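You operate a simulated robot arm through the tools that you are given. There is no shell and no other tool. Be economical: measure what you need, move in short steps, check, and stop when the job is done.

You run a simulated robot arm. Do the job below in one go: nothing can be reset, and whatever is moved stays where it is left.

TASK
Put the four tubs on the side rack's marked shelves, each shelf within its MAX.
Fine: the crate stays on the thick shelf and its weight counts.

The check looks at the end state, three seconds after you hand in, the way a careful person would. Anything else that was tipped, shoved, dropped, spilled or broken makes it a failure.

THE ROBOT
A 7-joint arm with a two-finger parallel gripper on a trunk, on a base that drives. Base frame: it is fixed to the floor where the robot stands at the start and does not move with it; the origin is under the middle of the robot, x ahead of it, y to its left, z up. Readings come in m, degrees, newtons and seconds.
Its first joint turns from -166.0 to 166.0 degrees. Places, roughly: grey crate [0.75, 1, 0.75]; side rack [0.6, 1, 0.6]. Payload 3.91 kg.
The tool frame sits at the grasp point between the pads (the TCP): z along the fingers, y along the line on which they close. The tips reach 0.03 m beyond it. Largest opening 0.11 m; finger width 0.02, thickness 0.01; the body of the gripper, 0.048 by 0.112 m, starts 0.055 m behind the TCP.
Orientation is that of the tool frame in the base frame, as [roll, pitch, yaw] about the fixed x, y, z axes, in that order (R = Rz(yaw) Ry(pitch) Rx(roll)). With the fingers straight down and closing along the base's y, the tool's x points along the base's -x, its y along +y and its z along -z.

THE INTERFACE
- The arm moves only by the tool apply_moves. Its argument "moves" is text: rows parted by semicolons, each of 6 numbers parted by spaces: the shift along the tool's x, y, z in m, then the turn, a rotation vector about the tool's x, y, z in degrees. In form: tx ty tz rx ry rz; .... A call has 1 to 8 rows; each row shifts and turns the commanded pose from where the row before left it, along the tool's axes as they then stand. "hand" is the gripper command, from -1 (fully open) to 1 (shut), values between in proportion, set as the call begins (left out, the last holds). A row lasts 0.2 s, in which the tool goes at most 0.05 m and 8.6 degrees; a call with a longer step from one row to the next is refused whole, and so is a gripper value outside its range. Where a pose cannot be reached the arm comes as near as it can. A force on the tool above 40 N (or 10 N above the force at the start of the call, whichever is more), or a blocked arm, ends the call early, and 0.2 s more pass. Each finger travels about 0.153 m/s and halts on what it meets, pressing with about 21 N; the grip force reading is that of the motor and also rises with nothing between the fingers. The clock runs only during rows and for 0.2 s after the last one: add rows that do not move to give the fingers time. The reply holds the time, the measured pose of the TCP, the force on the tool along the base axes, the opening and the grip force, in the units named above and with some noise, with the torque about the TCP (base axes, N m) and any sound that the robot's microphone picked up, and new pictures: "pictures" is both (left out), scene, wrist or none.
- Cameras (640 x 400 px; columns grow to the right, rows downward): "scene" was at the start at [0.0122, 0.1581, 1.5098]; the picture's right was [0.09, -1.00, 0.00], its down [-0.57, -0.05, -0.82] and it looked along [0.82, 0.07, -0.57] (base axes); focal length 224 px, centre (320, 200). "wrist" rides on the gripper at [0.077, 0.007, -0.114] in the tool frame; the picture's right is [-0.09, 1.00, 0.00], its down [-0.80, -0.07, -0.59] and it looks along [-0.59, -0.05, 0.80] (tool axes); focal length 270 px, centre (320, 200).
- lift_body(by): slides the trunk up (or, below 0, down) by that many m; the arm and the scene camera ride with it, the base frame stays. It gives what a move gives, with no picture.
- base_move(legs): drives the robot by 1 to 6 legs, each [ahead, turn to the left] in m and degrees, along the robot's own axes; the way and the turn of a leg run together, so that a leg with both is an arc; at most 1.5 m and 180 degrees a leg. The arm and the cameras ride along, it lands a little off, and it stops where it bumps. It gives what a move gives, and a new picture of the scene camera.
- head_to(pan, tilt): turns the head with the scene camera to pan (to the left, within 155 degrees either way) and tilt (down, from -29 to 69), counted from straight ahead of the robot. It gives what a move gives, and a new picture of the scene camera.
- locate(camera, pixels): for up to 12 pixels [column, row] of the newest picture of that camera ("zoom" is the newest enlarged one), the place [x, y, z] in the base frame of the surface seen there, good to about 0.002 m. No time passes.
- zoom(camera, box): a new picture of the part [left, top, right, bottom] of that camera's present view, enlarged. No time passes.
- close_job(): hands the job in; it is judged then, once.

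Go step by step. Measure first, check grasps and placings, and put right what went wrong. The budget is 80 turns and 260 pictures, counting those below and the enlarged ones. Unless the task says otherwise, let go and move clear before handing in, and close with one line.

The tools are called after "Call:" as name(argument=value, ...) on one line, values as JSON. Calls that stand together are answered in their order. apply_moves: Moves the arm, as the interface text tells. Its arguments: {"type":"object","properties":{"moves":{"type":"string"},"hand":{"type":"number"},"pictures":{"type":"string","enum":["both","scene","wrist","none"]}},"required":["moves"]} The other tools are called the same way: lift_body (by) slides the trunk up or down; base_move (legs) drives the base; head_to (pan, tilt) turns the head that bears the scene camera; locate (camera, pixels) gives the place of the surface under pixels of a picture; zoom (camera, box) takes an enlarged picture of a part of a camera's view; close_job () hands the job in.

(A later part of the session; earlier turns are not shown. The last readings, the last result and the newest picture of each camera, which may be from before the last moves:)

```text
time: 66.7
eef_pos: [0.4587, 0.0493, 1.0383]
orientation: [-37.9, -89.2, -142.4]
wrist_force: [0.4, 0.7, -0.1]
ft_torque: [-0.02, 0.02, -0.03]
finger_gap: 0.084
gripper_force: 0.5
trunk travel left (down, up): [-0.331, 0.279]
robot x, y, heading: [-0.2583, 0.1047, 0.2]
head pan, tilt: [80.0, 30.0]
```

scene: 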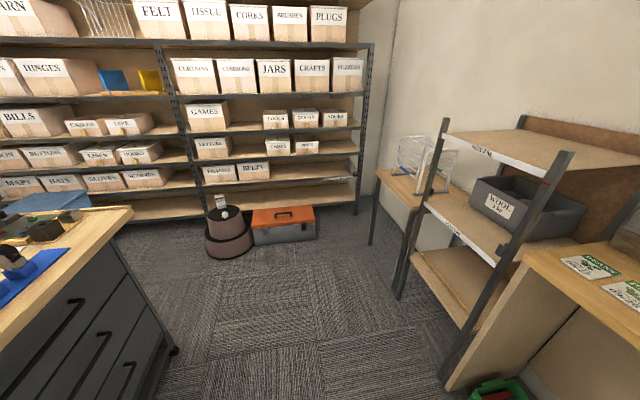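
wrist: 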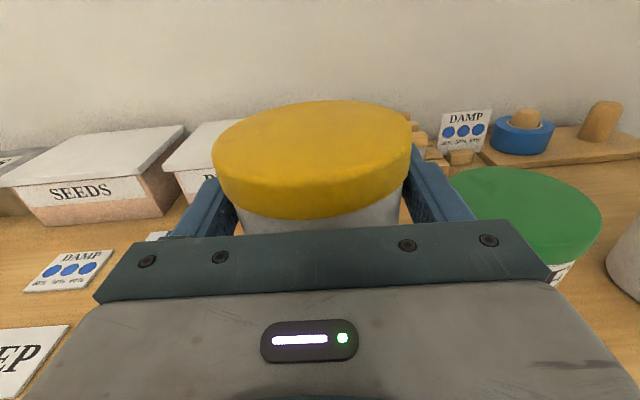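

No lid contact felt yet at z 1.038. I'll raise in small steps.

Call:
apply_moves(moves="0.002 0 0 0 0 0;0.002 0 0 0 0 0;0 0 0 0 0 0", pictures="none")

Call:
apply_moves(moves="0.002 0 0 0 0 0;0.002 0 0 0 0 0;0 0 0 0 0 0", pictures="wrist")

```text
time: 67.5
eef_pos: [0.4593, 0.0497, 1.0429]
orientation: [-36.5, -89.3, -143.9]
wrist_force: [0.4, 1.7, -0.9]
ft_torque: [-0.03, -0.03, -0.02]
finger_gap: 0.0845
gripper_force: 1.1
trunk travel left (down, up): [-0.331, 0.279]
robot x, y, heading: [-0.2542, 0.1055, 0.3]
head pan, tilt: [80.0, 30.0]
```

```text
time: 68.3
eef_pos: [0.4586, 0.0493, 1.0476]
orientation: [-36.5, -89.3, -144.0]
wrist_force: [0.5, 0.3, 0.2]
ft_torque: [-0.02, 0.0, -0.02]
finger_gap: 0.0843
gripper_force: 0.7
trunk travel left (down, up): [-0.331, 0.279]
robot x, y, heading: [-0.2595, 0.1065, 0.4]
head pan, tilt: [80.0, 30.0]
```

wrist: 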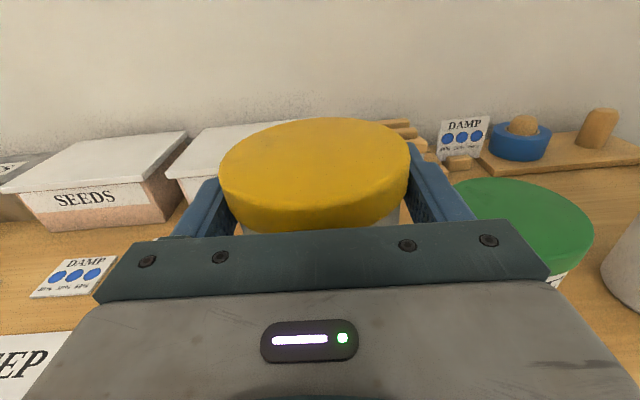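

The fingers slid past the rim at a gap of 0.084, so the lid overhang is only about 1 mm. I'll go below it again, grip fully, lift just 4 mm and test a tiny drive so a slip would be harmless.

Call:
apply_moves(moves="-0.008 0 0 0 0 0;-0.008 0 0 0 0 0;0 0 0 0 0 0", pictures="none")

Call:
apply_moves(moves="0 0 0 0 0 0;0 0 0 0 0 0;0.002 0 0 0 0 0;0.002 0 0 0 0 0;0.002 0 0 0 0 0;0 0 0 0 0 0", hand=1, pictures="none")

Call:
base_move(legs=[[-0.03, 0]])

Call:
apply_moves(moves="0 0 0 0 0 0", pictures="wrist")

```text
time: 69.1
eef_pos: [0.459, 0.0497, 1.0308]
orientation: [-38.5, -89.2, -141.9]
wrist_force: [-0.7, 1.5, -0.8]
ft_torque: [-0.02, 0.0, 0.01]
finger_gap: 0.0845
gripper_force: 0.9
trunk travel left (down, up): [-0.331, 0.279]
robot x, y, heading: [-0.2548, 0.103, 0.4]
head pan, tilt: [80.0, 30.0]
```

```text
time: 70.5
eef_pos: [0.4615, 0.0484, 1.0351]
orientation: [-46.3, -89.4, -134.3]
wrist_force: [0.3, -0.5, -14.7]
ft_torque: [0.02, -0.03, 0.01]
finger_gap: 0.0805
gripper_force: 21.0
trunk travel left (down, up): [-0.331, 0.279]
robot x, y, heading: [-0.2607, 0.1059, 0.3]
head pan, tilt: [80.0, 30.0]
```

```text
time: 71.3
eef_pos: [0.4297, 0.0473, 1.0355]
orientation: [-44.9, -89.4, -135.6]
wrist_force: [-0.2, -0.3, -15.2]
ft_torque: [0.01, -0.05, 0.0]
finger_gap: 0.0804
gripper_force: 21.1
trunk travel left (down, up): [-0.331, 0.279]
robot x, y, heading: [-0.2899, 0.1033, 0.3]
head pan, tilt: [80.0, 30.0]
```

scene: 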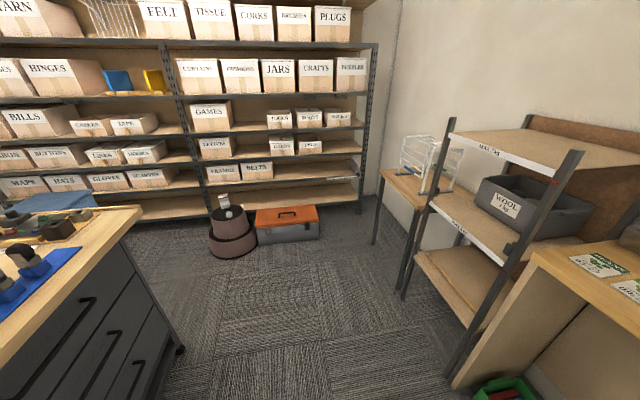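

```text
time: 71.7
eef_pos: [0.4304, 0.0485, 1.0354]
orientation: [-47.5, -89.5, -133.2]
wrist_force: [0.7, 0.2, -6.9]
ft_torque: [-0.32, -0.09, 0.06]
finger_gap: 0.0804
gripper_force: 20.4
trunk travel left (down, up): [-0.331, 0.279]
robot x, y, heading: [-0.2871, 0.1053, 0.5]
head pan, tilt: [80.0, 30.0]
```

wrist: 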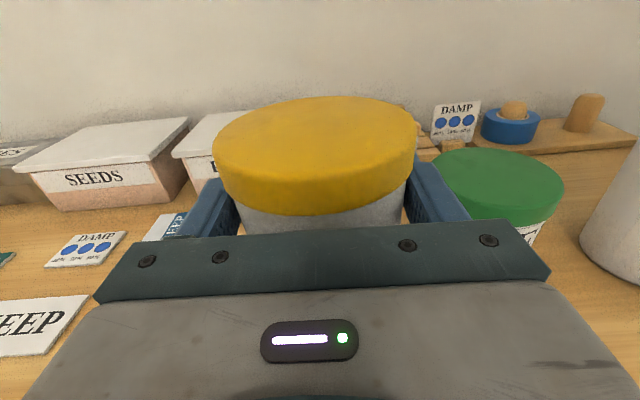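

Force dropped to 6.9 N with a torque, so the tub crept down and touched the table again: the grip slips slowly. I'll lift a few mm more and wait, to see whether the lid rim catches on the fingers.

Call:
apply_moves(moves="0.002 0 0 0 0 0;0.002 0 0 0 0 0;0.002 0 0 0 0 0;0 0 0 0 0 0;0 0 0 0 0 0;0 0 0 0 0 0;0 0 0 0 0 0;0 0 0 0 0 0", pictures="wrist")

Call:
apply_moves(moves="0 0 0 0 0 0;0 0 0 0 0 0;0 0 0 0 0 0;0 0 0 0 0 0;0 0 0 0 0 0;0 0 0 0 0 0;0 0 0 0 0 0;0 0 0 0 0 0", pictures="wrist")

```text
time: 73.5
eef_pos: [0.4301, 0.0479, 1.0415]
orientation: [-46.9, -89.5, -133.6]
wrist_force: [-0.3, -0.2, -14.2]
ft_torque: [0.01, -0.04, 0.0]
finger_gap: 0.0807
gripper_force: 20.7
trunk travel left (down, up): [-0.331, 0.279]
robot x, y, heading: [-0.2899, 0.1034, 0.3]
head pan, tilt: [80.0, 30.0]
```

wrist: 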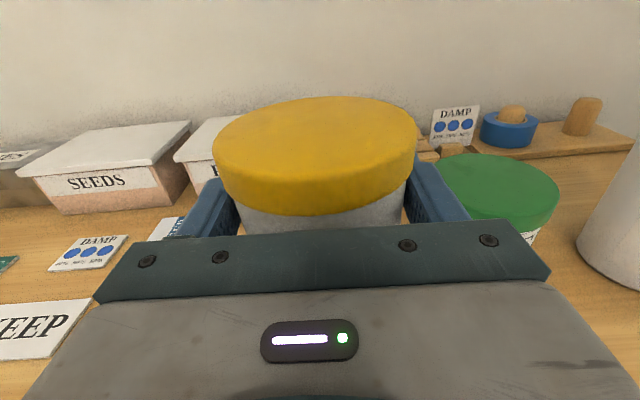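

```text
time: 75.3
eef_pos: [0.4285, 0.0482, 1.0409]
orientation: [-46.9, -89.3, -133.6]
wrist_force: [-0.7, 1.2, -15.2]
ft_torque: [-0.02, 0.0, -0.02]
finger_gap: 0.0807
gripper_force: 20.9
trunk travel left (down, up): [-0.331, 0.279]
robot x, y, heading: [-0.2829, 0.1005, 0.2]
head pan, tilt: [80.0, 30.0]
```

wrist: 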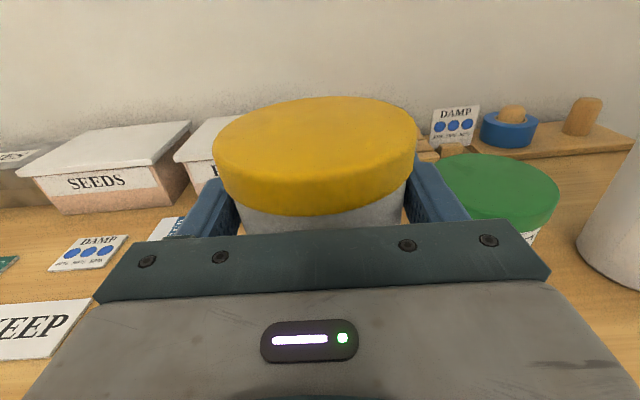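

It's held steadily at 15 N for 3 s now. I'll test another tiny drive.

Call:
base_move(legs=[[-0.04, 0]])

Call:
apply_moves(moves="0 0 0 0 0 0;0 0 0 0 0 0;0 0 0 0 0 0", pictures="wrist")

```text
time: 76.2
eef_pos: [0.3879, 0.0466, 1.0413]
orientation: [-45.7, -89.4, -134.9]
wrist_force: [0.6, 0.7, -15.3]
ft_torque: [-0.02, 0.01, -0.03]
finger_gap: 0.0802
gripper_force: 20.8
trunk travel left (down, up): [-0.331, 0.279]
robot x, y, heading: [-0.3292, 0.1071, 0.0]
head pan, tilt: [80.0, 30.0]
```

scene: 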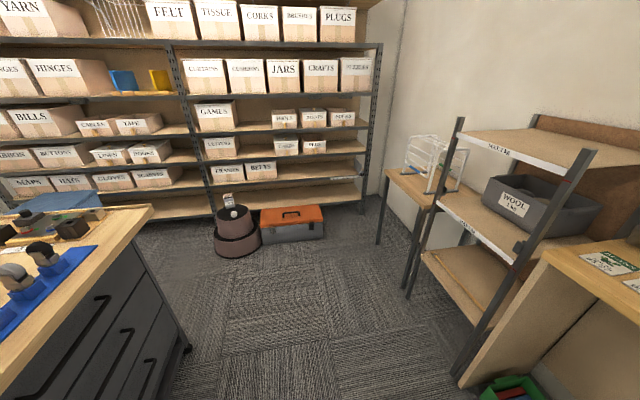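

```text
time: 77.0
eef_pos: [0.3887, 0.0484, 1.0392]
orientation: [-50.0, -89.4, -130.6]
wrist_force: [0.5, 0.2, -14.8]
ft_torque: [-0.01, -0.02, 0.01]
finger_gap: 0.0804
gripper_force: 20.7
trunk travel left (down, up): [-0.331, 0.279]
robot x, y, heading: [-0.3295, 0.1047, 0.5]
head pan, tilt: [80.0, 30.0]
```

wrist: 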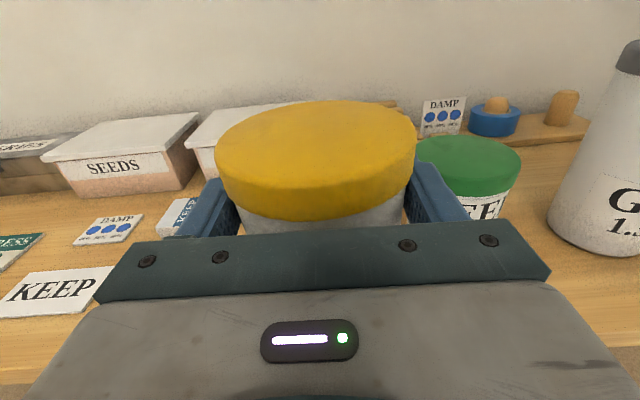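

It held, though the lid moved about 5 px lower. I'll measure the rim against the fingers.

Call:
zoom(camera="wrist", box=[160, 80, 480, 260])

Call:
locate(camera="wrist", pixels=[[310, 205], [310, 215], [310, 219], [310, 223], [310, 228], [210, 195], [430, 190]])

```text
2.00 times, centred on (320, 170) of wrist
```

zoom: 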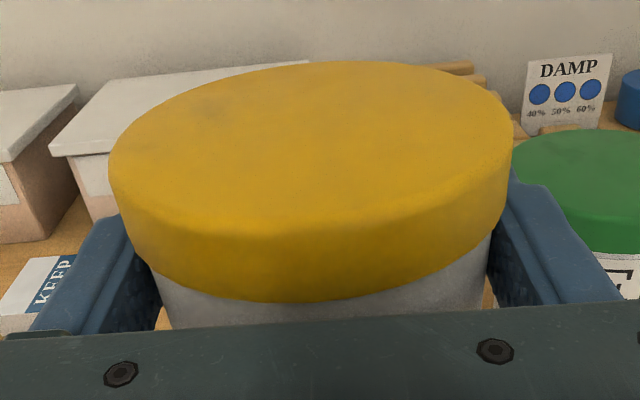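

```text
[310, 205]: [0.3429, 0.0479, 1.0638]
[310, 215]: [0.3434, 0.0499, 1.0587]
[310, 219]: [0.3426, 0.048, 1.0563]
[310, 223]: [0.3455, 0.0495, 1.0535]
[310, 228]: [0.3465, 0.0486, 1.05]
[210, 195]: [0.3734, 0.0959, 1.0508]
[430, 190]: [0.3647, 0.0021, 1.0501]
```

The rim is still ~4 mm above the fingers, with no net slip. Before carrying it over the floor, I'll test the grip over the table with repeated drives, 1 cm above the surface so a slip is harmless.

Call:
base_move(legs=[[0.07, 0]])

Call:
base_move(legs=[[-0.07, 0], [0.1, 0], [-0.1, 0], [0.1, 0]])

Call:
apply_moves(moves="0 0 0 0 0 0;0 0 0 0 0 0", pictures="wrist")

Call:
locate(camera="wrist", pixels=[[310, 205], [310, 215], [310, 219], [310, 223], [310, 228], [210, 195], [430, 190]])

```text
time: 78.0
eef_pos: [0.4581, 0.0481, 1.0408]
orientation: [-50.2, -89.4, -130.4]
wrist_force: [0.4, -0.1, -14.6]
ft_torque: [0.01, -0.06, -0.01]
finger_gap: 0.0805
gripper_force: 20.4
trunk travel left (down, up): [-0.331, 0.279]
robot x, y, heading: [-0.2571, 0.1035, 0.2]
head pan, tilt: [80.0, 30.0]
```

scene: 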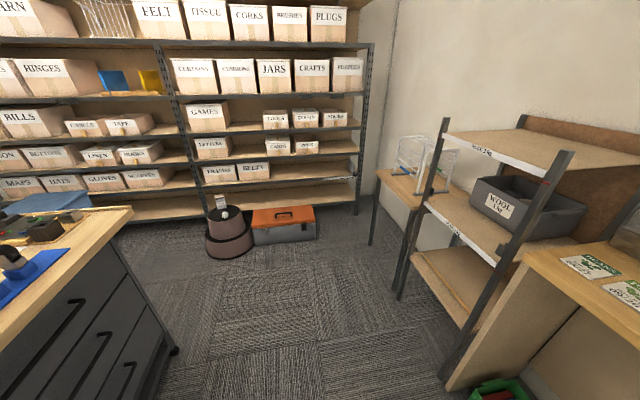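

```text
time: 81.3
eef_pos: [0.4881, 0.047, 1.0393]
orientation: [-53.6, -89.5, -127.2]
wrist_force: [0.6, 0.8, -15.5]
ft_torque: [0.01, -0.01, 0.01]
finger_gap: 0.0806
gripper_force: 20.9
trunk travel left (down, up): [-0.331, 0.279]
robot x, y, heading: [-0.2308, 0.1026, 0.3]
head pan, tilt: [80.0, 30.0]
```

scene: 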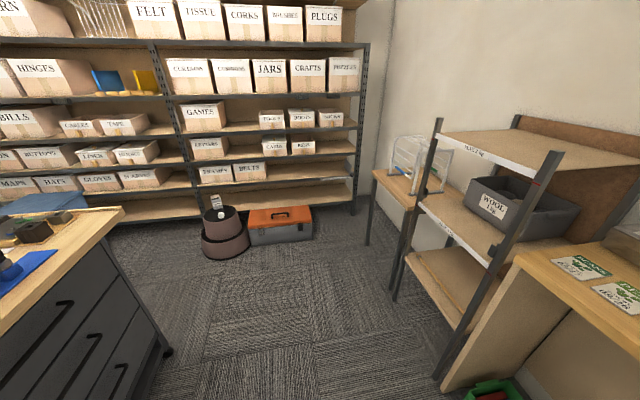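

```text
time: 81.9
eef_pos: [0.488, 0.0464, 1.0403]
orientation: [-63.0, -89.5, -117.6]
wrist_force: [0.7, -0.1, -14.7]
ft_torque: [-0.01, -0.04, -0.02]
finger_gap: 0.0804
gripper_force: 20.9
trunk travel left (down, up): [-0.331, 0.279]
robot x, y, heading: [-0.2272, 0.1069, 0.0]
head pan, tilt: [80.0, 30.0]
```

wrist: 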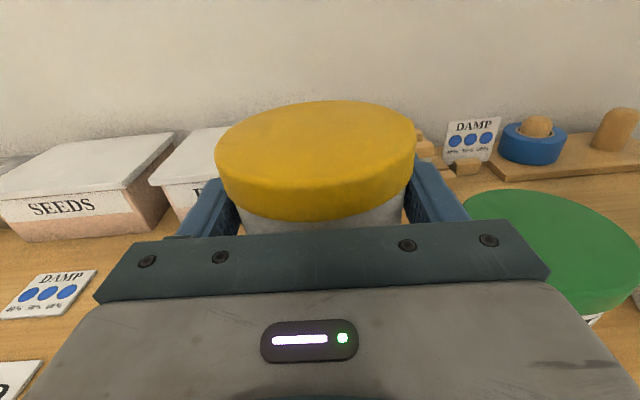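

```text
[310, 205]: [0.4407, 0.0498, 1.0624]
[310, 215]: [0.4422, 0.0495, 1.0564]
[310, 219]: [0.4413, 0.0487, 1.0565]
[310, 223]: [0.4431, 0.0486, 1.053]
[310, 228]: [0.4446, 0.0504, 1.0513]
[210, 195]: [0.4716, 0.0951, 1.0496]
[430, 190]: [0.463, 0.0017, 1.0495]
```

No slip at all after five drives (rim and TCP relation unchanged), so this grip is sound. I'll raise 2 cm, back out and turn left, then check.

Call:
apply_moves(moves="0.005 0 0 0 0 0;0.005 0 0 0 0 0;0.005 0 0 0 0 0;0.005 0 0 0 0 0;0 0 0 0 0 0", pictures="none")

Call:
base_move(legs=[[-0.1, 0], [-0.23, 0]])

Call:
base_move(legs=[[0, 45], [0, 45]])

Call:
apply_moves(moves="0 0 0 0 0 0", pictures="wrist")

```text
time: 83.1
eef_pos: [0.4869, 0.0472, 1.0612]
orientation: [-55.8, -89.5, -124.9]
wrist_force: [0.0, -0.2, -15.2]
ft_torque: [0.02, -0.04, 0.05]
finger_gap: 0.0805
gripper_force: 20.9
trunk travel left (down, up): [-0.331, 0.279]
robot x, y, heading: [-0.23, 0.1026, -0.0]
head pan, tilt: [80.0, 30.0]
```

```text
time: 85.5
eef_pos: [0.1563, 0.0511, 1.0602]
orientation: [-53.9, -89.6, -126.2]
wrist_force: [-0.2, 0.0, -15.8]
ft_torque: [-0.01, 0.02, -0.01]
finger_gap: 0.0804
gripper_force: 20.6
trunk travel left (down, up): [-0.331, 0.279]
robot x, y, heading: [-0.5615, 0.1015, 0.8]
head pan, tilt: [80.0, 30.0]
```

scene: 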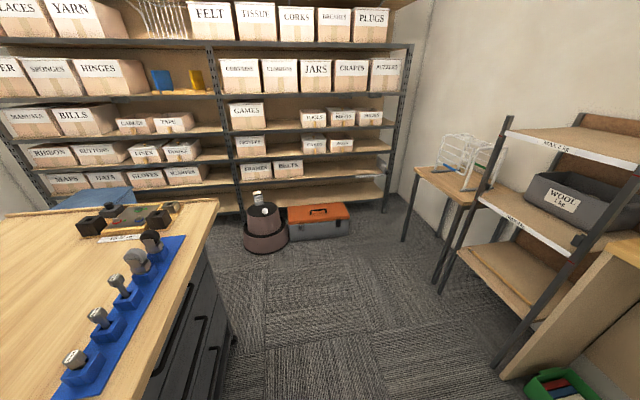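

```text
time: 90.0
eef_pos: [-0.4815, 0.8183, 1.0601]
orientation: [-56.6, -89.5, -35.6]
wrist_force: [0.0, -0.4, -14.7]
ft_torque: [0.0, 0.01, -0.05]
finger_gap: 0.0806
gripper_force: 21.0
trunk travel left (down, up): [-0.331, 0.279]
robot x, y, heading: [-0.5608, 0.1042, 88.6]
head pan, tilt: [80.0, 30.0]
```

scene: 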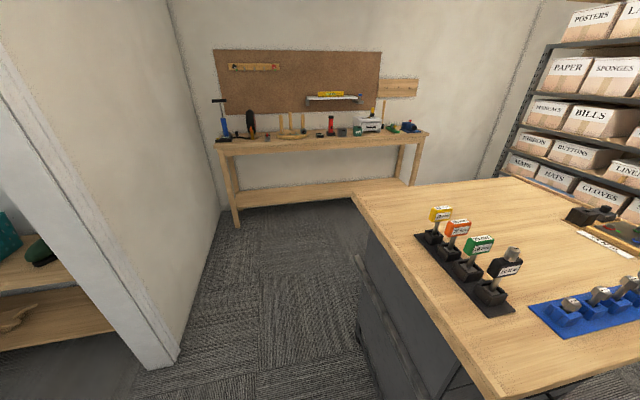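

```text
time: 90.4
eef_pos: [-0.4813, 0.8174, 1.0593]
orientation: [-76.9, -89.7, -15.4]
wrist_force: [0.6, 0.0, -15.1]
ft_torque: [0.02, -0.01, 0.02]
finger_gap: 0.08
gripper_force: 21.1
trunk travel left (down, up): [-0.331, 0.279]
robot x, y, heading: [-0.5602, 0.101, 88.6]
head pan, tilt: [80.0, 30.0]
```

wrist: 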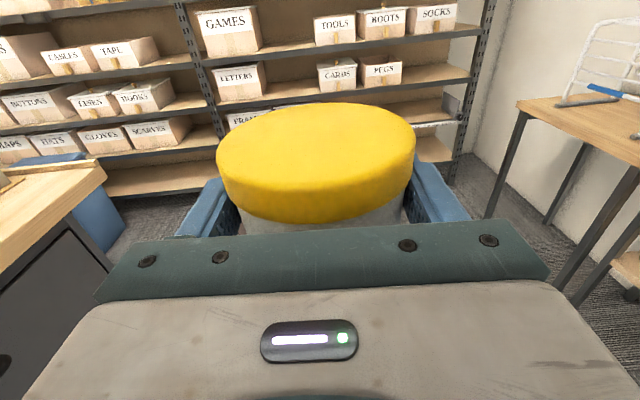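

The load rode steady. I'll drive along to the rack and turn to face it.

Call:
base_move(legs=[[1.06, 0], [0, -45], [0, -43.6]])

Call:
head_to(pan=0, tilt=30)

Call:
apply_moves(moves="0 0 0 0 0 0", pictures="wrist")

```text
time: 99.8
eef_pos: [0.1603, 1.1756, 1.0607]
orientation: [-61.1, -89.5, -114.1]
wrist_force: [0.4, -0.6, -14.0]
ft_torque: [-0.02, -0.03, 0.0]
finger_gap: 0.0805
gripper_force: 21.0
trunk travel left (down, up): [-0.331, 0.279]
robot x, y, heading: [-0.5596, 1.1666, 5.8]
head pan, tilt: [80.0, 30.0]
```

scene: 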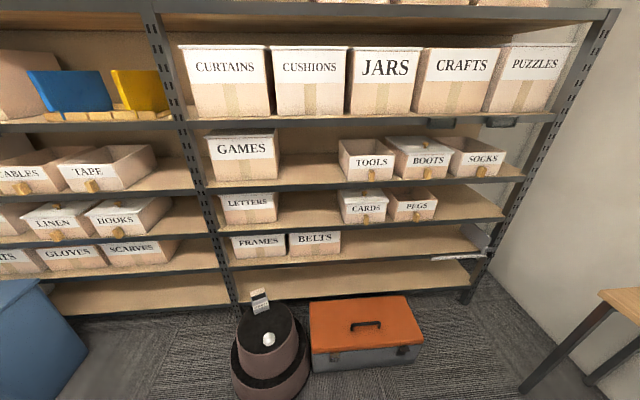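

```text
time: 101.4
eef_pos: [0.1599, 1.175, 1.0605]
orientation: [-63.1, -89.4, -112.2]
wrist_force: [-0.2, -0.3, -15.5]
ft_torque: [0.02, 0.01, -0.01]
finger_gap: 0.0806
gripper_force: 21.5
trunk travel left (down, up): [-0.331, 0.279]
robot x, y, heading: [-0.5586, 1.1672, 5.6]
head pan, tilt: [0.0, 30.0]
```

scene: 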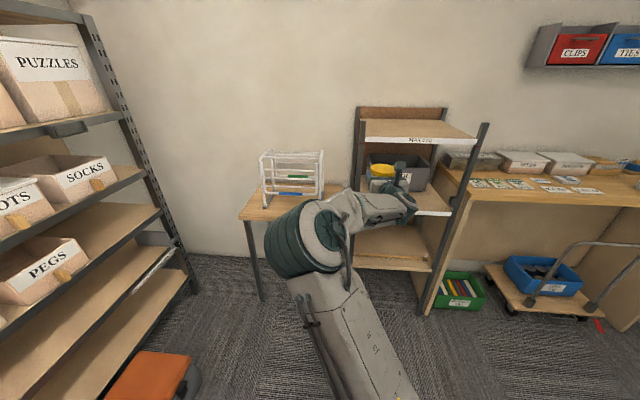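

```text
time: 101.8
eef_pos: [0.16, 1.1746, 1.0602]
orientation: [-63.2, -89.5, -112.1]
wrist_force: [1.0, 0.4, -14.4]
ft_torque: [-0.01, 0.01, -0.01]
finger_gap: 0.0801
gripper_force: 21.3
trunk travel left (down, up): [-0.331, 0.279]
robot x, y, heading: [-0.56, 1.1663, 5.6]
head pan, tilt: [0.0, 30.0]
```

wrist: 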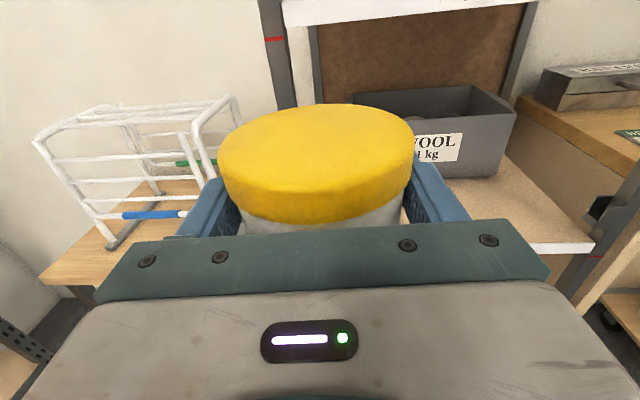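

Heading is 5.6°, so I'll straighten it (bringing the tub to y ≈ 1.105) and lower the arm to entry height in front of the rack.

Call:
base_move(legs=[[0, -5.4]])

Call:
apply_moves(moves="-0.015 0 0 0 0 0;-0.02 0 0 0 0 0;-0.02 0 0 0 0 0;-0.02 0 0 0 0 0;-0.02 0 0 0 0 0;-0.013 0 0 0 0 0;0 0 0 0 0 0", pictures="both")

Call:
locate(camera="wrist", pixels=[[310, 205], [310, 215], [310, 219], [310, 225], [430, 190]])

```text
time: 102.7
eef_pos: [0.1588, 1.1076, 1.0602]
orientation: [-64.0, -89.5, -116.9]
wrist_force: [0.7, 0.0, -14.8]
ft_torque: [-0.05, 0.01, 0.0]
finger_gap: 0.0804
gripper_force: 20.7
trunk travel left (down, up): [-0.331, 0.279]
robot x, y, heading: [-0.5581, 1.167, 0.3]
head pan, tilt: [0.0, 30.0]
```

scene: 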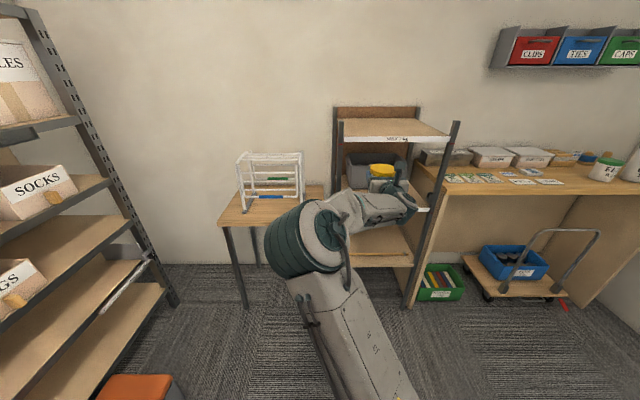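

```text
time: 104.3
eef_pos: [0.1581, 1.1094, 0.9865]
orientation: [-82.2, -89.6, -98.4]
wrist_force: [-0.3, 0.8, -14.8]
ft_torque: [0.01, -0.01, 0.0]
finger_gap: 0.0804
gripper_force: 21.7
out of reach, approached as far as the arm can: row 4, 5, 6
trunk travel left (down, up): [-0.331, 0.279]
robot x, y, heading: [-0.559, 1.1666, 0.1]
head pan, tilt: [0.0, 30.0]
```

scene: 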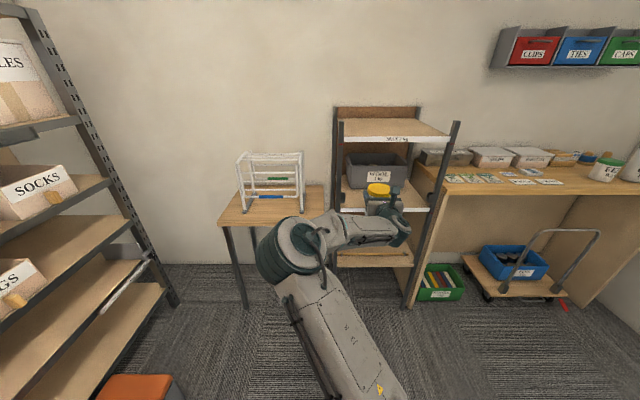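
wrist: 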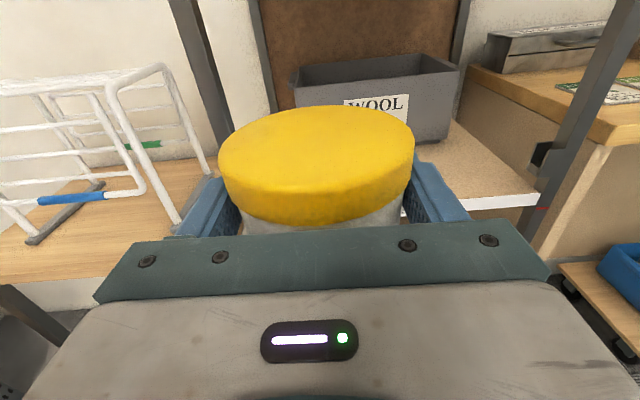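

```text
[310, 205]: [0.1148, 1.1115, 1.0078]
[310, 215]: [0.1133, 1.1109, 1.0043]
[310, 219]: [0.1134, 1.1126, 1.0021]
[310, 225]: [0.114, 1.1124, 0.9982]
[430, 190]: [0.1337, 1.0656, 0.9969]
```

The arm's downward reach ended at z 0.9865, so the trunk will do the remaining 4 cm.

Call:
lift_body(by=-0.02)

Call:
lift_body(by=-0.022)

Call:
locate(camera="scene", pixels=[[350, 204], [350, 208], [415, 207], [352, 195], [370, 190], [400, 195]])

```text
time: 104.9
eef_pos: [0.157, 1.1101, 0.9655]
orientation: [-79.9, -89.6, -100.7]
wrist_force: [-0.5, 0.0, -14.6]
ft_torque: [0.04, 0.0, 0.02]
finger_gap: 0.0804
gripper_force: 21.0
trunk travel left (down, up): [-0.311, 0.299]
robot x, y, heading: [-0.5557, 1.1649, 0.3]
head pan, tilt: [0.0, 30.0]
```

```text
time: 105.6
eef_pos: [0.1568, 1.1083, 0.9438]
orientation: [-79.9, -89.7, -100.8]
wrist_force: [-0.5, -0.3, -14.5]
ft_torque: [-0.01, 0.02, 0.02]
finger_gap: 0.0804
gripper_force: 21.2
trunk travel left (down, up): [-0.289, 0.321]
robot x, y, heading: [-0.5556, 1.1654, 0.1]
head pan, tilt: [0.0, 30.0]
```

```text
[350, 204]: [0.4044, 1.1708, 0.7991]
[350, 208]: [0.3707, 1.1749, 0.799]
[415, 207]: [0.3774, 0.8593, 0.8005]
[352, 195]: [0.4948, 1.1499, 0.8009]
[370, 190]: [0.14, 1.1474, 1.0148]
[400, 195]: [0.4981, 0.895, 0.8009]
```

Shelf top is at 0.800, its front at x ≈ 0.365 and the crate front at 0.553. I'll shift 1 cm right for hook clearance and drive in.

Call:
apply_moves(moves="0 0.01 0 0 0 0;0 0 0 0 0 0", pictures="none")

Call:
base_move(legs=[[0.22, 0]])

Call:
apply_moves(moves="0 0 0 0 0 0", pictures="wrist")

```text
time: 106.2
eef_pos: [0.1561, 1.0995, 0.9449]
orientation: [-78.9, -89.6, -101.7]
wrist_force: [-1.0, 0.8, -14.7]
ft_torque: [-0.04, 0.0, 0.05]
finger_gap: 0.0806
gripper_force: 20.7
trunk travel left (down, up): [-0.289, 0.321]
robot x, y, heading: [-0.5588, 1.1688, -0.2]
head pan, tilt: [0.0, 30.0]
```

```text
time: 107.9
eef_pos: [0.3836, 1.0972, 0.9442]
orientation: [-82.4, -89.6, -98.4]
wrist_force: [0.0, -0.4, -15.2]
ft_torque: [0.02, 0.03, -0.02]
finger_gap: 0.0802
gripper_force: 20.6
trunk travel left (down, up): [-0.289, 0.321]
robot x, y, heading: [-0.3327, 1.1678, 0.0]
head pan, tilt: [0.0, 30.0]
```

scene: 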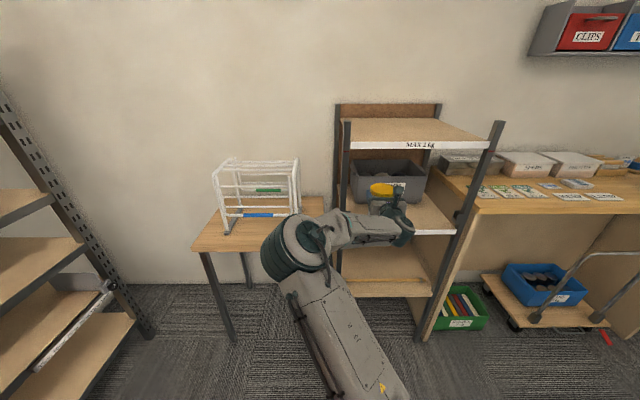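

```text
time: 108.3
eef_pos: [0.3829, 1.0968, 0.9431]
orientation: [-106.8, -89.6, -74.0]
wrist_force: [0.1, 0.2, -15.2]
ft_torque: [-0.01, -0.04, -0.02]
finger_gap: 0.0802
gripper_force: 20.8
trunk travel left (down, up): [-0.289, 0.321]
robot x, y, heading: [-0.3323, 1.165, -0.1]
head pan, tilt: [0.0, 30.0]
```

wrist: 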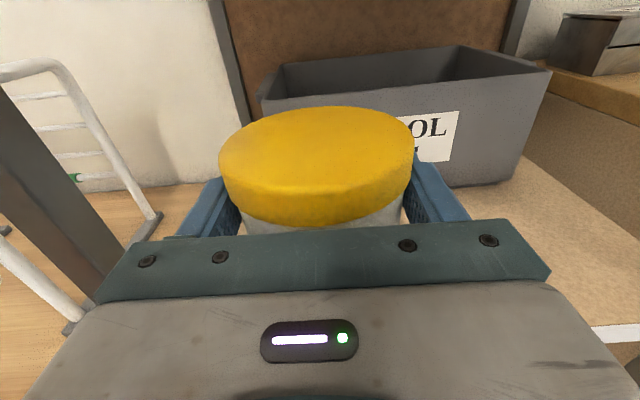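

The tub is over the shelf's front edge. I'll check the forearm's clearance to the left post before going 9 cm further.

Call:
locate(camera="scene", pixels=[[340, 215], [350, 215], [360, 214], [370, 214], [385, 215], [395, 222], [405, 235], [345, 200], [343, 130], [400, 190]])

Call:
zoom(camera="scene", box=[310, 140, 470, 270])

```text
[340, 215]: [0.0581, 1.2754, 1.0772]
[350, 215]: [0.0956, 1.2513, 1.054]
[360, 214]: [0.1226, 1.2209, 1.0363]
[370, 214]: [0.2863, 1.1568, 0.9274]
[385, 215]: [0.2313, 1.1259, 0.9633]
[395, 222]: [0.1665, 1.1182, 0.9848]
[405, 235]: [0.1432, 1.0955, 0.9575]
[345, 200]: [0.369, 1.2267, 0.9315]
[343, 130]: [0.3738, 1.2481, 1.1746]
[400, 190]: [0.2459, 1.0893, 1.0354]
```

```text
3.08 times, centred on (390, 205) of scene
```

zoom: 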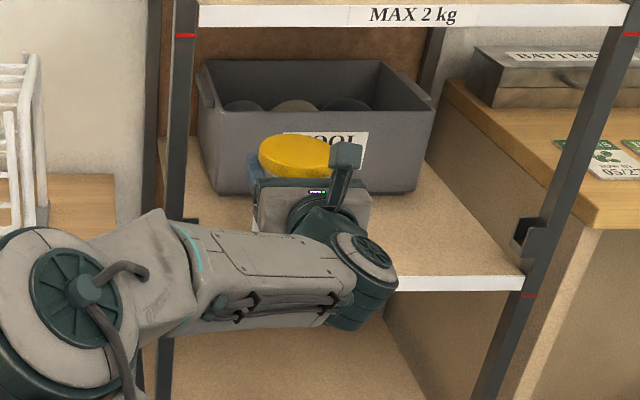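

Forearm stays at x ≤ 0.29, so 9 cm more is safe. I'll drive in and lower with the trunk until contact.

Call:
base_move(legs=[[0.085, 0]])

Call:
lift_body(by=-0.009)

Call:
lift_body(by=-0.004)

```text
time: 109.4
eef_pos: [0.4668, 1.0963, 0.9439]
orientation: [-88.8, -89.6, -92.1]
wrist_force: [0.0, 0.0, -14.4]
ft_torque: [-0.01, -0.03, 0.01]
finger_gap: 0.0804
gripper_force: 21.0
trunk travel left (down, up): [-0.289, 0.321]
robot x, y, heading: [-0.2477, 1.1655, -0.0]
head pan, tilt: [0.0, 30.0]
```

scene: 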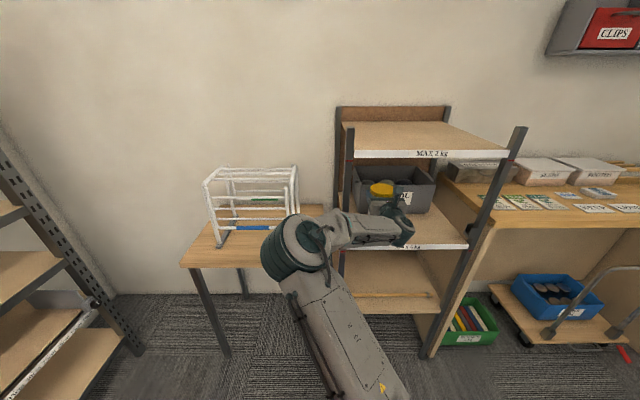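

```text
time: 110.0
eef_pos: [0.4656, 1.0975, 0.9368]
orientation: [-53.6, -89.6, -127.1]
wrist_force: [0.2, 0.5, 3.6]
ft_torque: [-0.66, 0.23, 0.02]
finger_gap: 0.0806
gripper_force: 20.9
trunk travel left (down, up): [-0.28, 0.33]
robot x, y, heading: [-0.2464, 1.1667, -0.1]
head pan, tilt: [0.0, 30.0]
```

```text
time: 110.5
eef_pos: [0.4658, 1.0987, 0.9348]
orientation: [-49.7, -89.5, -131.2]
wrist_force: [1.1, 9.8, 12.0]
ft_torque: [0.09, 0.33, 0.79]
finger_gap: 0.0806
gripper_force: 21.1
trunk travel left (down, up): [-0.276, 0.334]
robot x, y, heading: [-0.2473, 1.166, 0.1]
head pan, tilt: [0.0, 30.0]
```

The tub is seated (pressing +12 N). I'll relieve 2 mm and open.

Call:
lift_body(by=0.002)

Call:
apply_moves(moves="0 0 0 0 0 0;0 0 0 0 0 0;0 0 0 0 0 0", hand=-0.85, pictures="wrist")

```text
time: 111.0
eef_pos: [0.4652, 1.097, 0.9353]
orientation: [-71.7, -89.7, -109.1]
wrist_force: [2.7, 2.0, 12.2]
ft_torque: [-0.29, -0.27, 0.13]
finger_gap: 0.0806
gripper_force: 21.0
trunk travel left (down, up): [-0.278, 0.332]
robot x, y, heading: [-0.2475, 1.1667, 0.2]
head pan, tilt: [0.0, 30.0]
```

```text
time: 111.8
eef_pos: [0.4654, 1.0961, 0.934]
orientation: [-82.2, -89.6, -98.7]
wrist_force: [-0.7, 0.8, 0.5]
ft_torque: [0.0, -0.02, -0.01]
finger_gap: 0.1019
gripper_force: 0.0
trunk travel left (down, up): [-0.278, 0.332]
robot x, y, heading: [-0.2479, 1.1686, 0.1]
head pan, tilt: [0.0, 30.0]
```

wrist: 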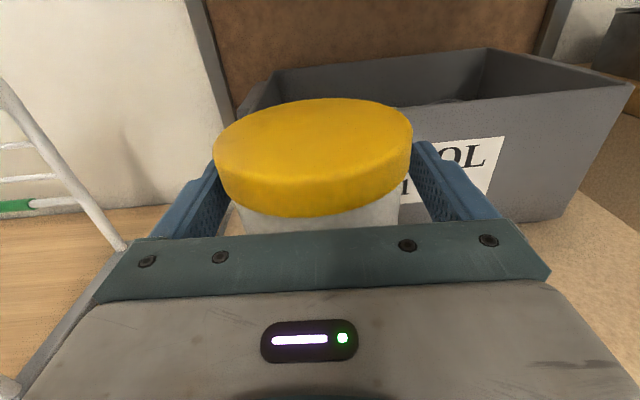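

SAND is released and standing. I'll back out straight and verify.

Call:
base_move(legs=[[-0.31, 0]])

Call:
apply_moves(moves="0 0 0 0 0 0", hand=-1, pictures="wrist")

Call:
locate(camera="wrist", pixels=[[320, 60], [320, 80], [320, 95], [300, 90], [400, 60]])

```text
time: 113.9
eef_pos: [0.1588, 1.0949, 0.9334]
orientation: [-79.2, -89.6, -101.9]
wrist_force: [-0.2, 0.1, -0.6]
ft_torque: [0.01, 0.0, 0.02]
finger_gap: 0.1019
gripper_force: 0.0
trunk travel left (down, up): [-0.278, 0.332]
robot x, y, heading: [-0.554, 1.1677, -0.1]
head pan, tilt: [0.0, 30.0]
```

scene: 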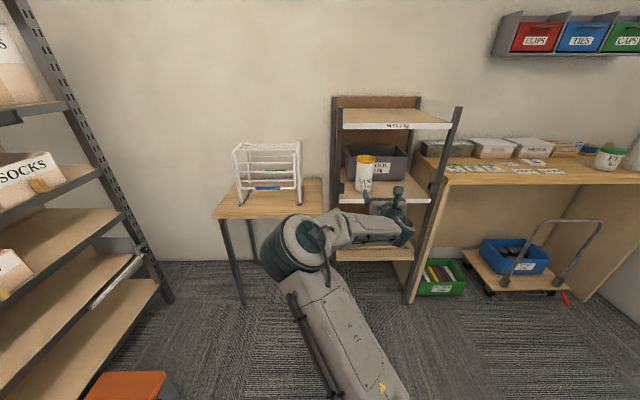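

```text
time: 114.3
eef_pos: [0.1583, 1.0954, 0.9343]
orientation: [-78.0, -89.6, -103.3]
wrist_force: [-0.3, 0.3, -0.3]
ft_torque: [0.02, 0.0, 0.03]
finger_gap: 0.1098
gripper_force: 0.2
trunk travel left (down, up): [-0.278, 0.332]
robot x, y, heading: [-0.5595, 1.167, -0.3]
head pan, tilt: [0.0, 30.0]
```

wrist: 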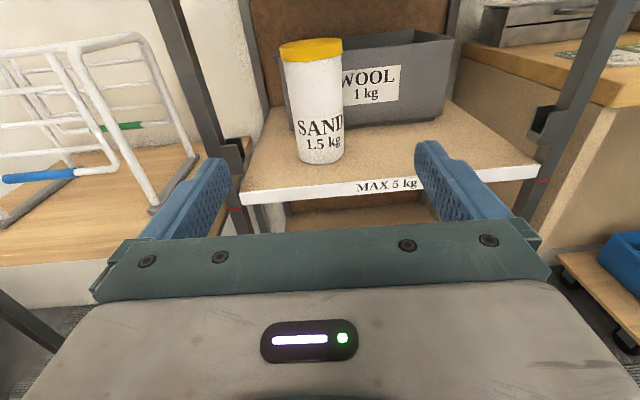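

```text
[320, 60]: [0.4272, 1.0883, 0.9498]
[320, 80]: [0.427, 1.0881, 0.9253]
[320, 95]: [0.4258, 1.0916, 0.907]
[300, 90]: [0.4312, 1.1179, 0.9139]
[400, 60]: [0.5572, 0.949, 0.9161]
```

SAND stands upright on the middle shelf at (0.467, 1.09). Now GRIT: raise the trunk 10 cm for the rim grip, and go back facing left and reversing so the arm doesn't sweep the side wall.

Call:
lift_body(by=0.1)

Call:
base_move(legs=[[0, 90], [-1.31, 0]])

Call:
base_move(legs=[[0, -88]])

```text
time: 115.7
eef_pos: [0.1575, 1.0947, 1.0337]
orientation: [-79.9, -89.5, -101.4]
wrist_force: [-0.1, 0.9, -0.2]
ft_torque: [-0.01, 0.0, -0.03]
finger_gap: 0.1099
gripper_force: 0.0
trunk travel left (down, up): [-0.378, 0.232]
robot x, y, heading: [-0.5556, 1.1646, -0.4]
head pan, tilt: [0.0, 30.0]
```

```text
time: 126.1
eef_pos: [-0.4925, 0.5518, 1.034]
orientation: [-78.6, -89.6, -12.3]
wrist_force: [0.2, -0.7, 0.9]
ft_torque: [0.02, -0.04, 0.05]
finger_gap: 0.1101
gripper_force: 0.0
trunk travel left (down, up): [-0.378, 0.232]
robot x, y, heading: [-0.5641, -0.1633, 89.9]
head pan, tilt: [0.0, 30.0]
```

scene: 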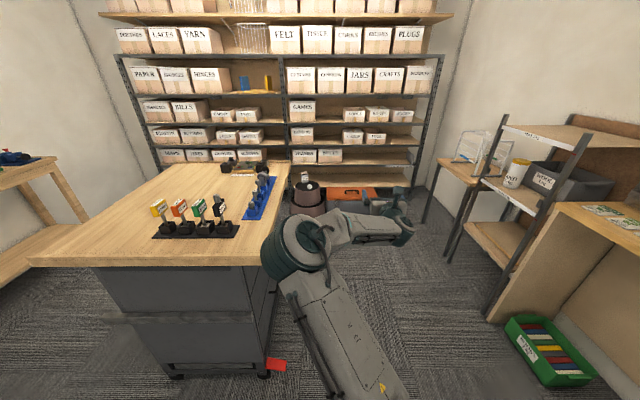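

```text
time: 130.4
eef_pos: [0.1508, -0.2384, 1.0344]
orientation: [-78.8, -89.6, -102.6]
wrist_force: [0.4, -0.2, 0.1]
ft_torque: [0.0, 0.04, 0.01]
finger_gap: 0.1099
gripper_force: 0.1
trunk travel left (down, up): [-0.378, 0.232]
robot x, y, heading: [-0.5622, -0.162, -0.8]
head pan, tilt: [0.0, 30.0]
```

scene: 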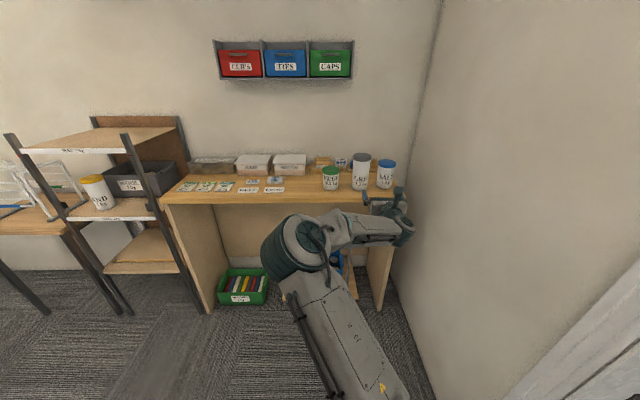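

Call:
apply_moves(moves="0 0 0 0 0 0", pictures="wrist")

Call:
zoom(camera="wrist", box=[240, 20, 440, 145])

Call:
locate(camera="wrist", pixels=[[295, 60], [300, 70], [305, 70], [310, 70], [315, 70], [320, 70], [325, 70], [330, 70], [360, 85], [370, 85], [380, 85], [395, 85]])

```text
time: 130.8
eef_pos: [0.1497, -0.24, 1.0345]
orientation: [-77.6, -89.5, -103.9]
wrist_force: [0.2, 0.7, 0.6]
ft_torque: [0.02, -0.05, -0.01]
finger_gap: 0.1101
gripper_force: 0.1
trunk travel left (down, up): [-0.378, 0.232]
robot x, y, heading: [-0.5673, -0.162, -0.2]
head pan, tilt: [0.0, 30.0]
```

wrist: 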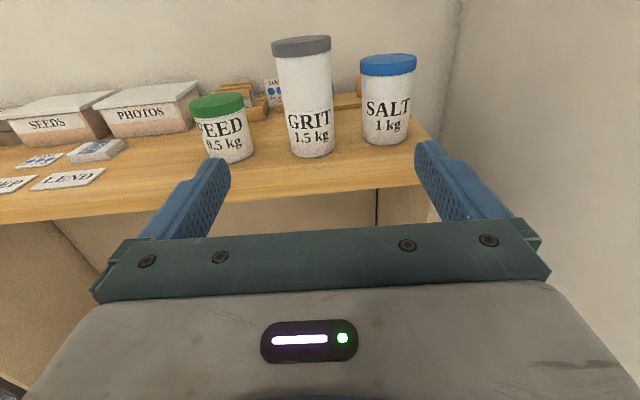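

```text
3.20 times, centred on (340, 82) of wrist
```

zoom: 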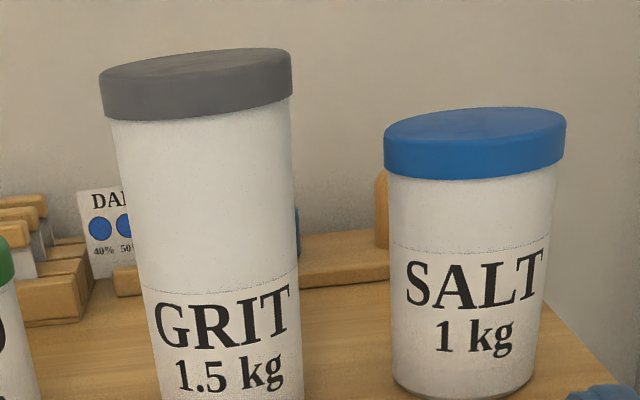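

```text
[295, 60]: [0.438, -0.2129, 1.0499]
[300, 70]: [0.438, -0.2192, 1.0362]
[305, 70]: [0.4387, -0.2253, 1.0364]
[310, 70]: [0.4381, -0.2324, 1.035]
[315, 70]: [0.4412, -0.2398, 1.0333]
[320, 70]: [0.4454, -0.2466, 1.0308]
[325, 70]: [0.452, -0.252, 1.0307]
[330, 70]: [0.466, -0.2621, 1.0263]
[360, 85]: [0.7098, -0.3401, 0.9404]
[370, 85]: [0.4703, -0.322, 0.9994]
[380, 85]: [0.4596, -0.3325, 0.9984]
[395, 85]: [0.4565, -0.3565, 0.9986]
```

GRIT is centred at (0.479, −0.2225). I'll shift 2 cm left, 3 mm down, and approach.

Call:
apply_moves(moves="-0.002 -0.02 0 0 0 0;0 0 0 0 0 0", pictures="none")

Call:
base_move(legs=[[0.22, 0]])

Call:
apply_moves(moves="0 0 0 0 0 0", pictures="wrist")

Call:
locate(camera="wrist", pixels=[[275, 130], [290, 130], [310, 130], [330, 130], [345, 130], [355, 130]])

```text
time: 131.4
eef_pos: [0.1506, -0.2291, 1.0343]
orientation: [-79.9, -89.6, -101.4]
wrist_force: [-0.7, -0.1, 0.1]
ft_torque: [-0.03, -0.02, 0.03]
finger_gap: 0.1099
gripper_force: 0.2
out of reach, approached as far as the arm can: row 1
trunk travel left (down, up): [-0.378, 0.232]
robot x, y, heading: [-0.5648, -0.1635, -0.4]
head pan, tilt: [0.0, 30.0]
```

```text
time: 133.1
eef_pos: [0.3743, -0.2309, 1.034]
orientation: [-81.0, -89.6, -100.4]
wrist_force: [-0.3, 0.1, 0.2]
ft_torque: [0.02, -0.02, -0.03]
finger_gap: 0.1103
gripper_force: 0.1
trunk travel left (down, up): [-0.378, 0.232]
robot x, y, heading: [-0.3442, -0.1663, -0.4]
head pan, tilt: [0.0, 30.0]
```

scene: 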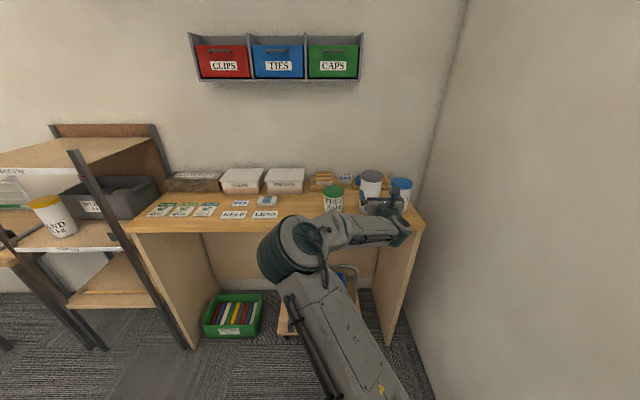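

```text
time: 133.5
eef_pos: [0.3725, -0.2296, 1.0326]
orientation: [-79.4, -89.6, -101.7]
wrist_force: [0.5, -0.7, 0.7]
ft_torque: [0.03, 0.0, -0.03]
finger_gap: 0.1102
gripper_force: 0.1
trunk travel left (down, up): [-0.378, 0.232]
robot x, y, heading: [-0.3395, -0.1654, -0.3]
head pan, tilt: [0.0, 30.0]
```

wrist: 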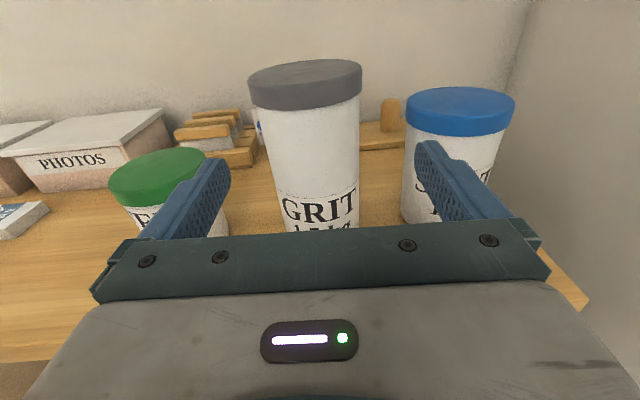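

```text
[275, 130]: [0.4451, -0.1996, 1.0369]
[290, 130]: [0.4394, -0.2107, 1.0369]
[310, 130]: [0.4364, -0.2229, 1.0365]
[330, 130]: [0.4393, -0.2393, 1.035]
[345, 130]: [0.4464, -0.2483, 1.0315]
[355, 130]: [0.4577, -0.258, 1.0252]
```

The arm is at its lateral limit; I'll pull it back 3 cm, shift 6 mm left, and let the base make the final approach.

Call:
apply_moves(moves="0 0 -0.03 0 0 0;0 -0.0065 0 0 0 0;0 0 0 0 0 0", pictures="none")

Call:
base_move(legs=[[0.1, 0]])

Call:
apply_moves(moves="0 0 0 0 0 0", pictures="wrist")

```text
time: 134.3
eef_pos: [0.3421, -0.2236, 1.0336]
orientation: [-80.9, -89.6, -100.3]
wrist_force: [-0.8, 0.8, -1.1]
ft_torque: [-0.01, -0.01, 0.03]
finger_gap: 0.1098
gripper_force: 0.1
trunk travel left (down, up): [-0.378, 0.232]
robot x, y, heading: [-0.3398, -0.1641, -0.4]
head pan, tilt: [0.0, 30.0]
```

```text
time: 135.4
eef_pos: [0.4387, -0.2238, 1.034]
orientation: [-81.6, -89.6, -99.8]
wrist_force: [0.1, -0.1, 0.0]
ft_torque: [-0.04, -0.03, 0.03]
finger_gap: 0.1097
gripper_force: 0.0
trunk travel left (down, up): [-0.378, 0.232]
robot x, y, heading: [-0.2463, -0.1661, -0.4]
head pan, tilt: [0.0, 30.0]
```

scene: 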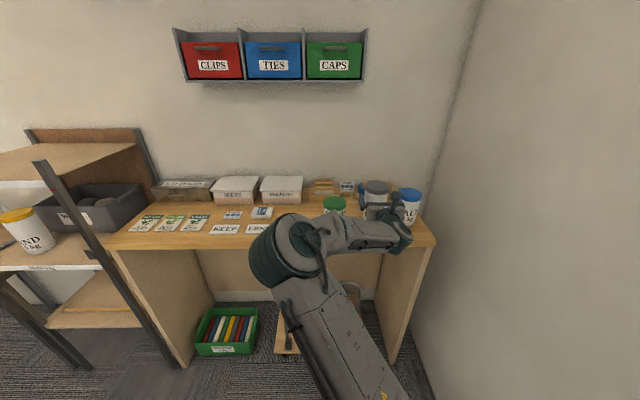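

```text
time: 135.8
eef_pos: [0.439, -0.2244, 1.0328]
orientation: [-81.4, -89.6, -100.0]
wrist_force: [0.2, 0.5, 0.7]
ft_torque: [-0.02, -0.01, -0.02]
finger_gap: 0.1101
gripper_force: 0.0
trunk travel left (down, up): [-0.378, 0.232]
robot x, y, heading: [-0.2422, -0.1635, -0.3]
head pan, tilt: [0.0, 30.0]
```

wrist: 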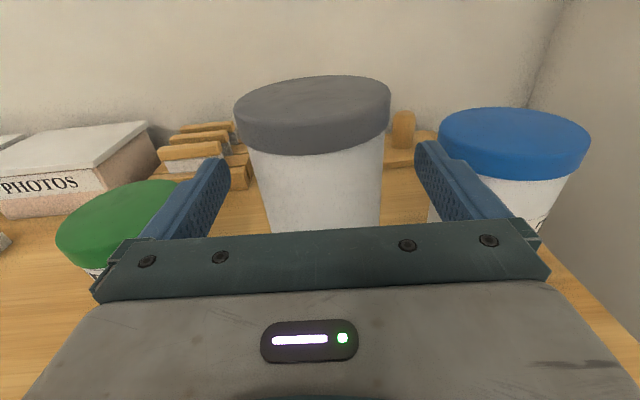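

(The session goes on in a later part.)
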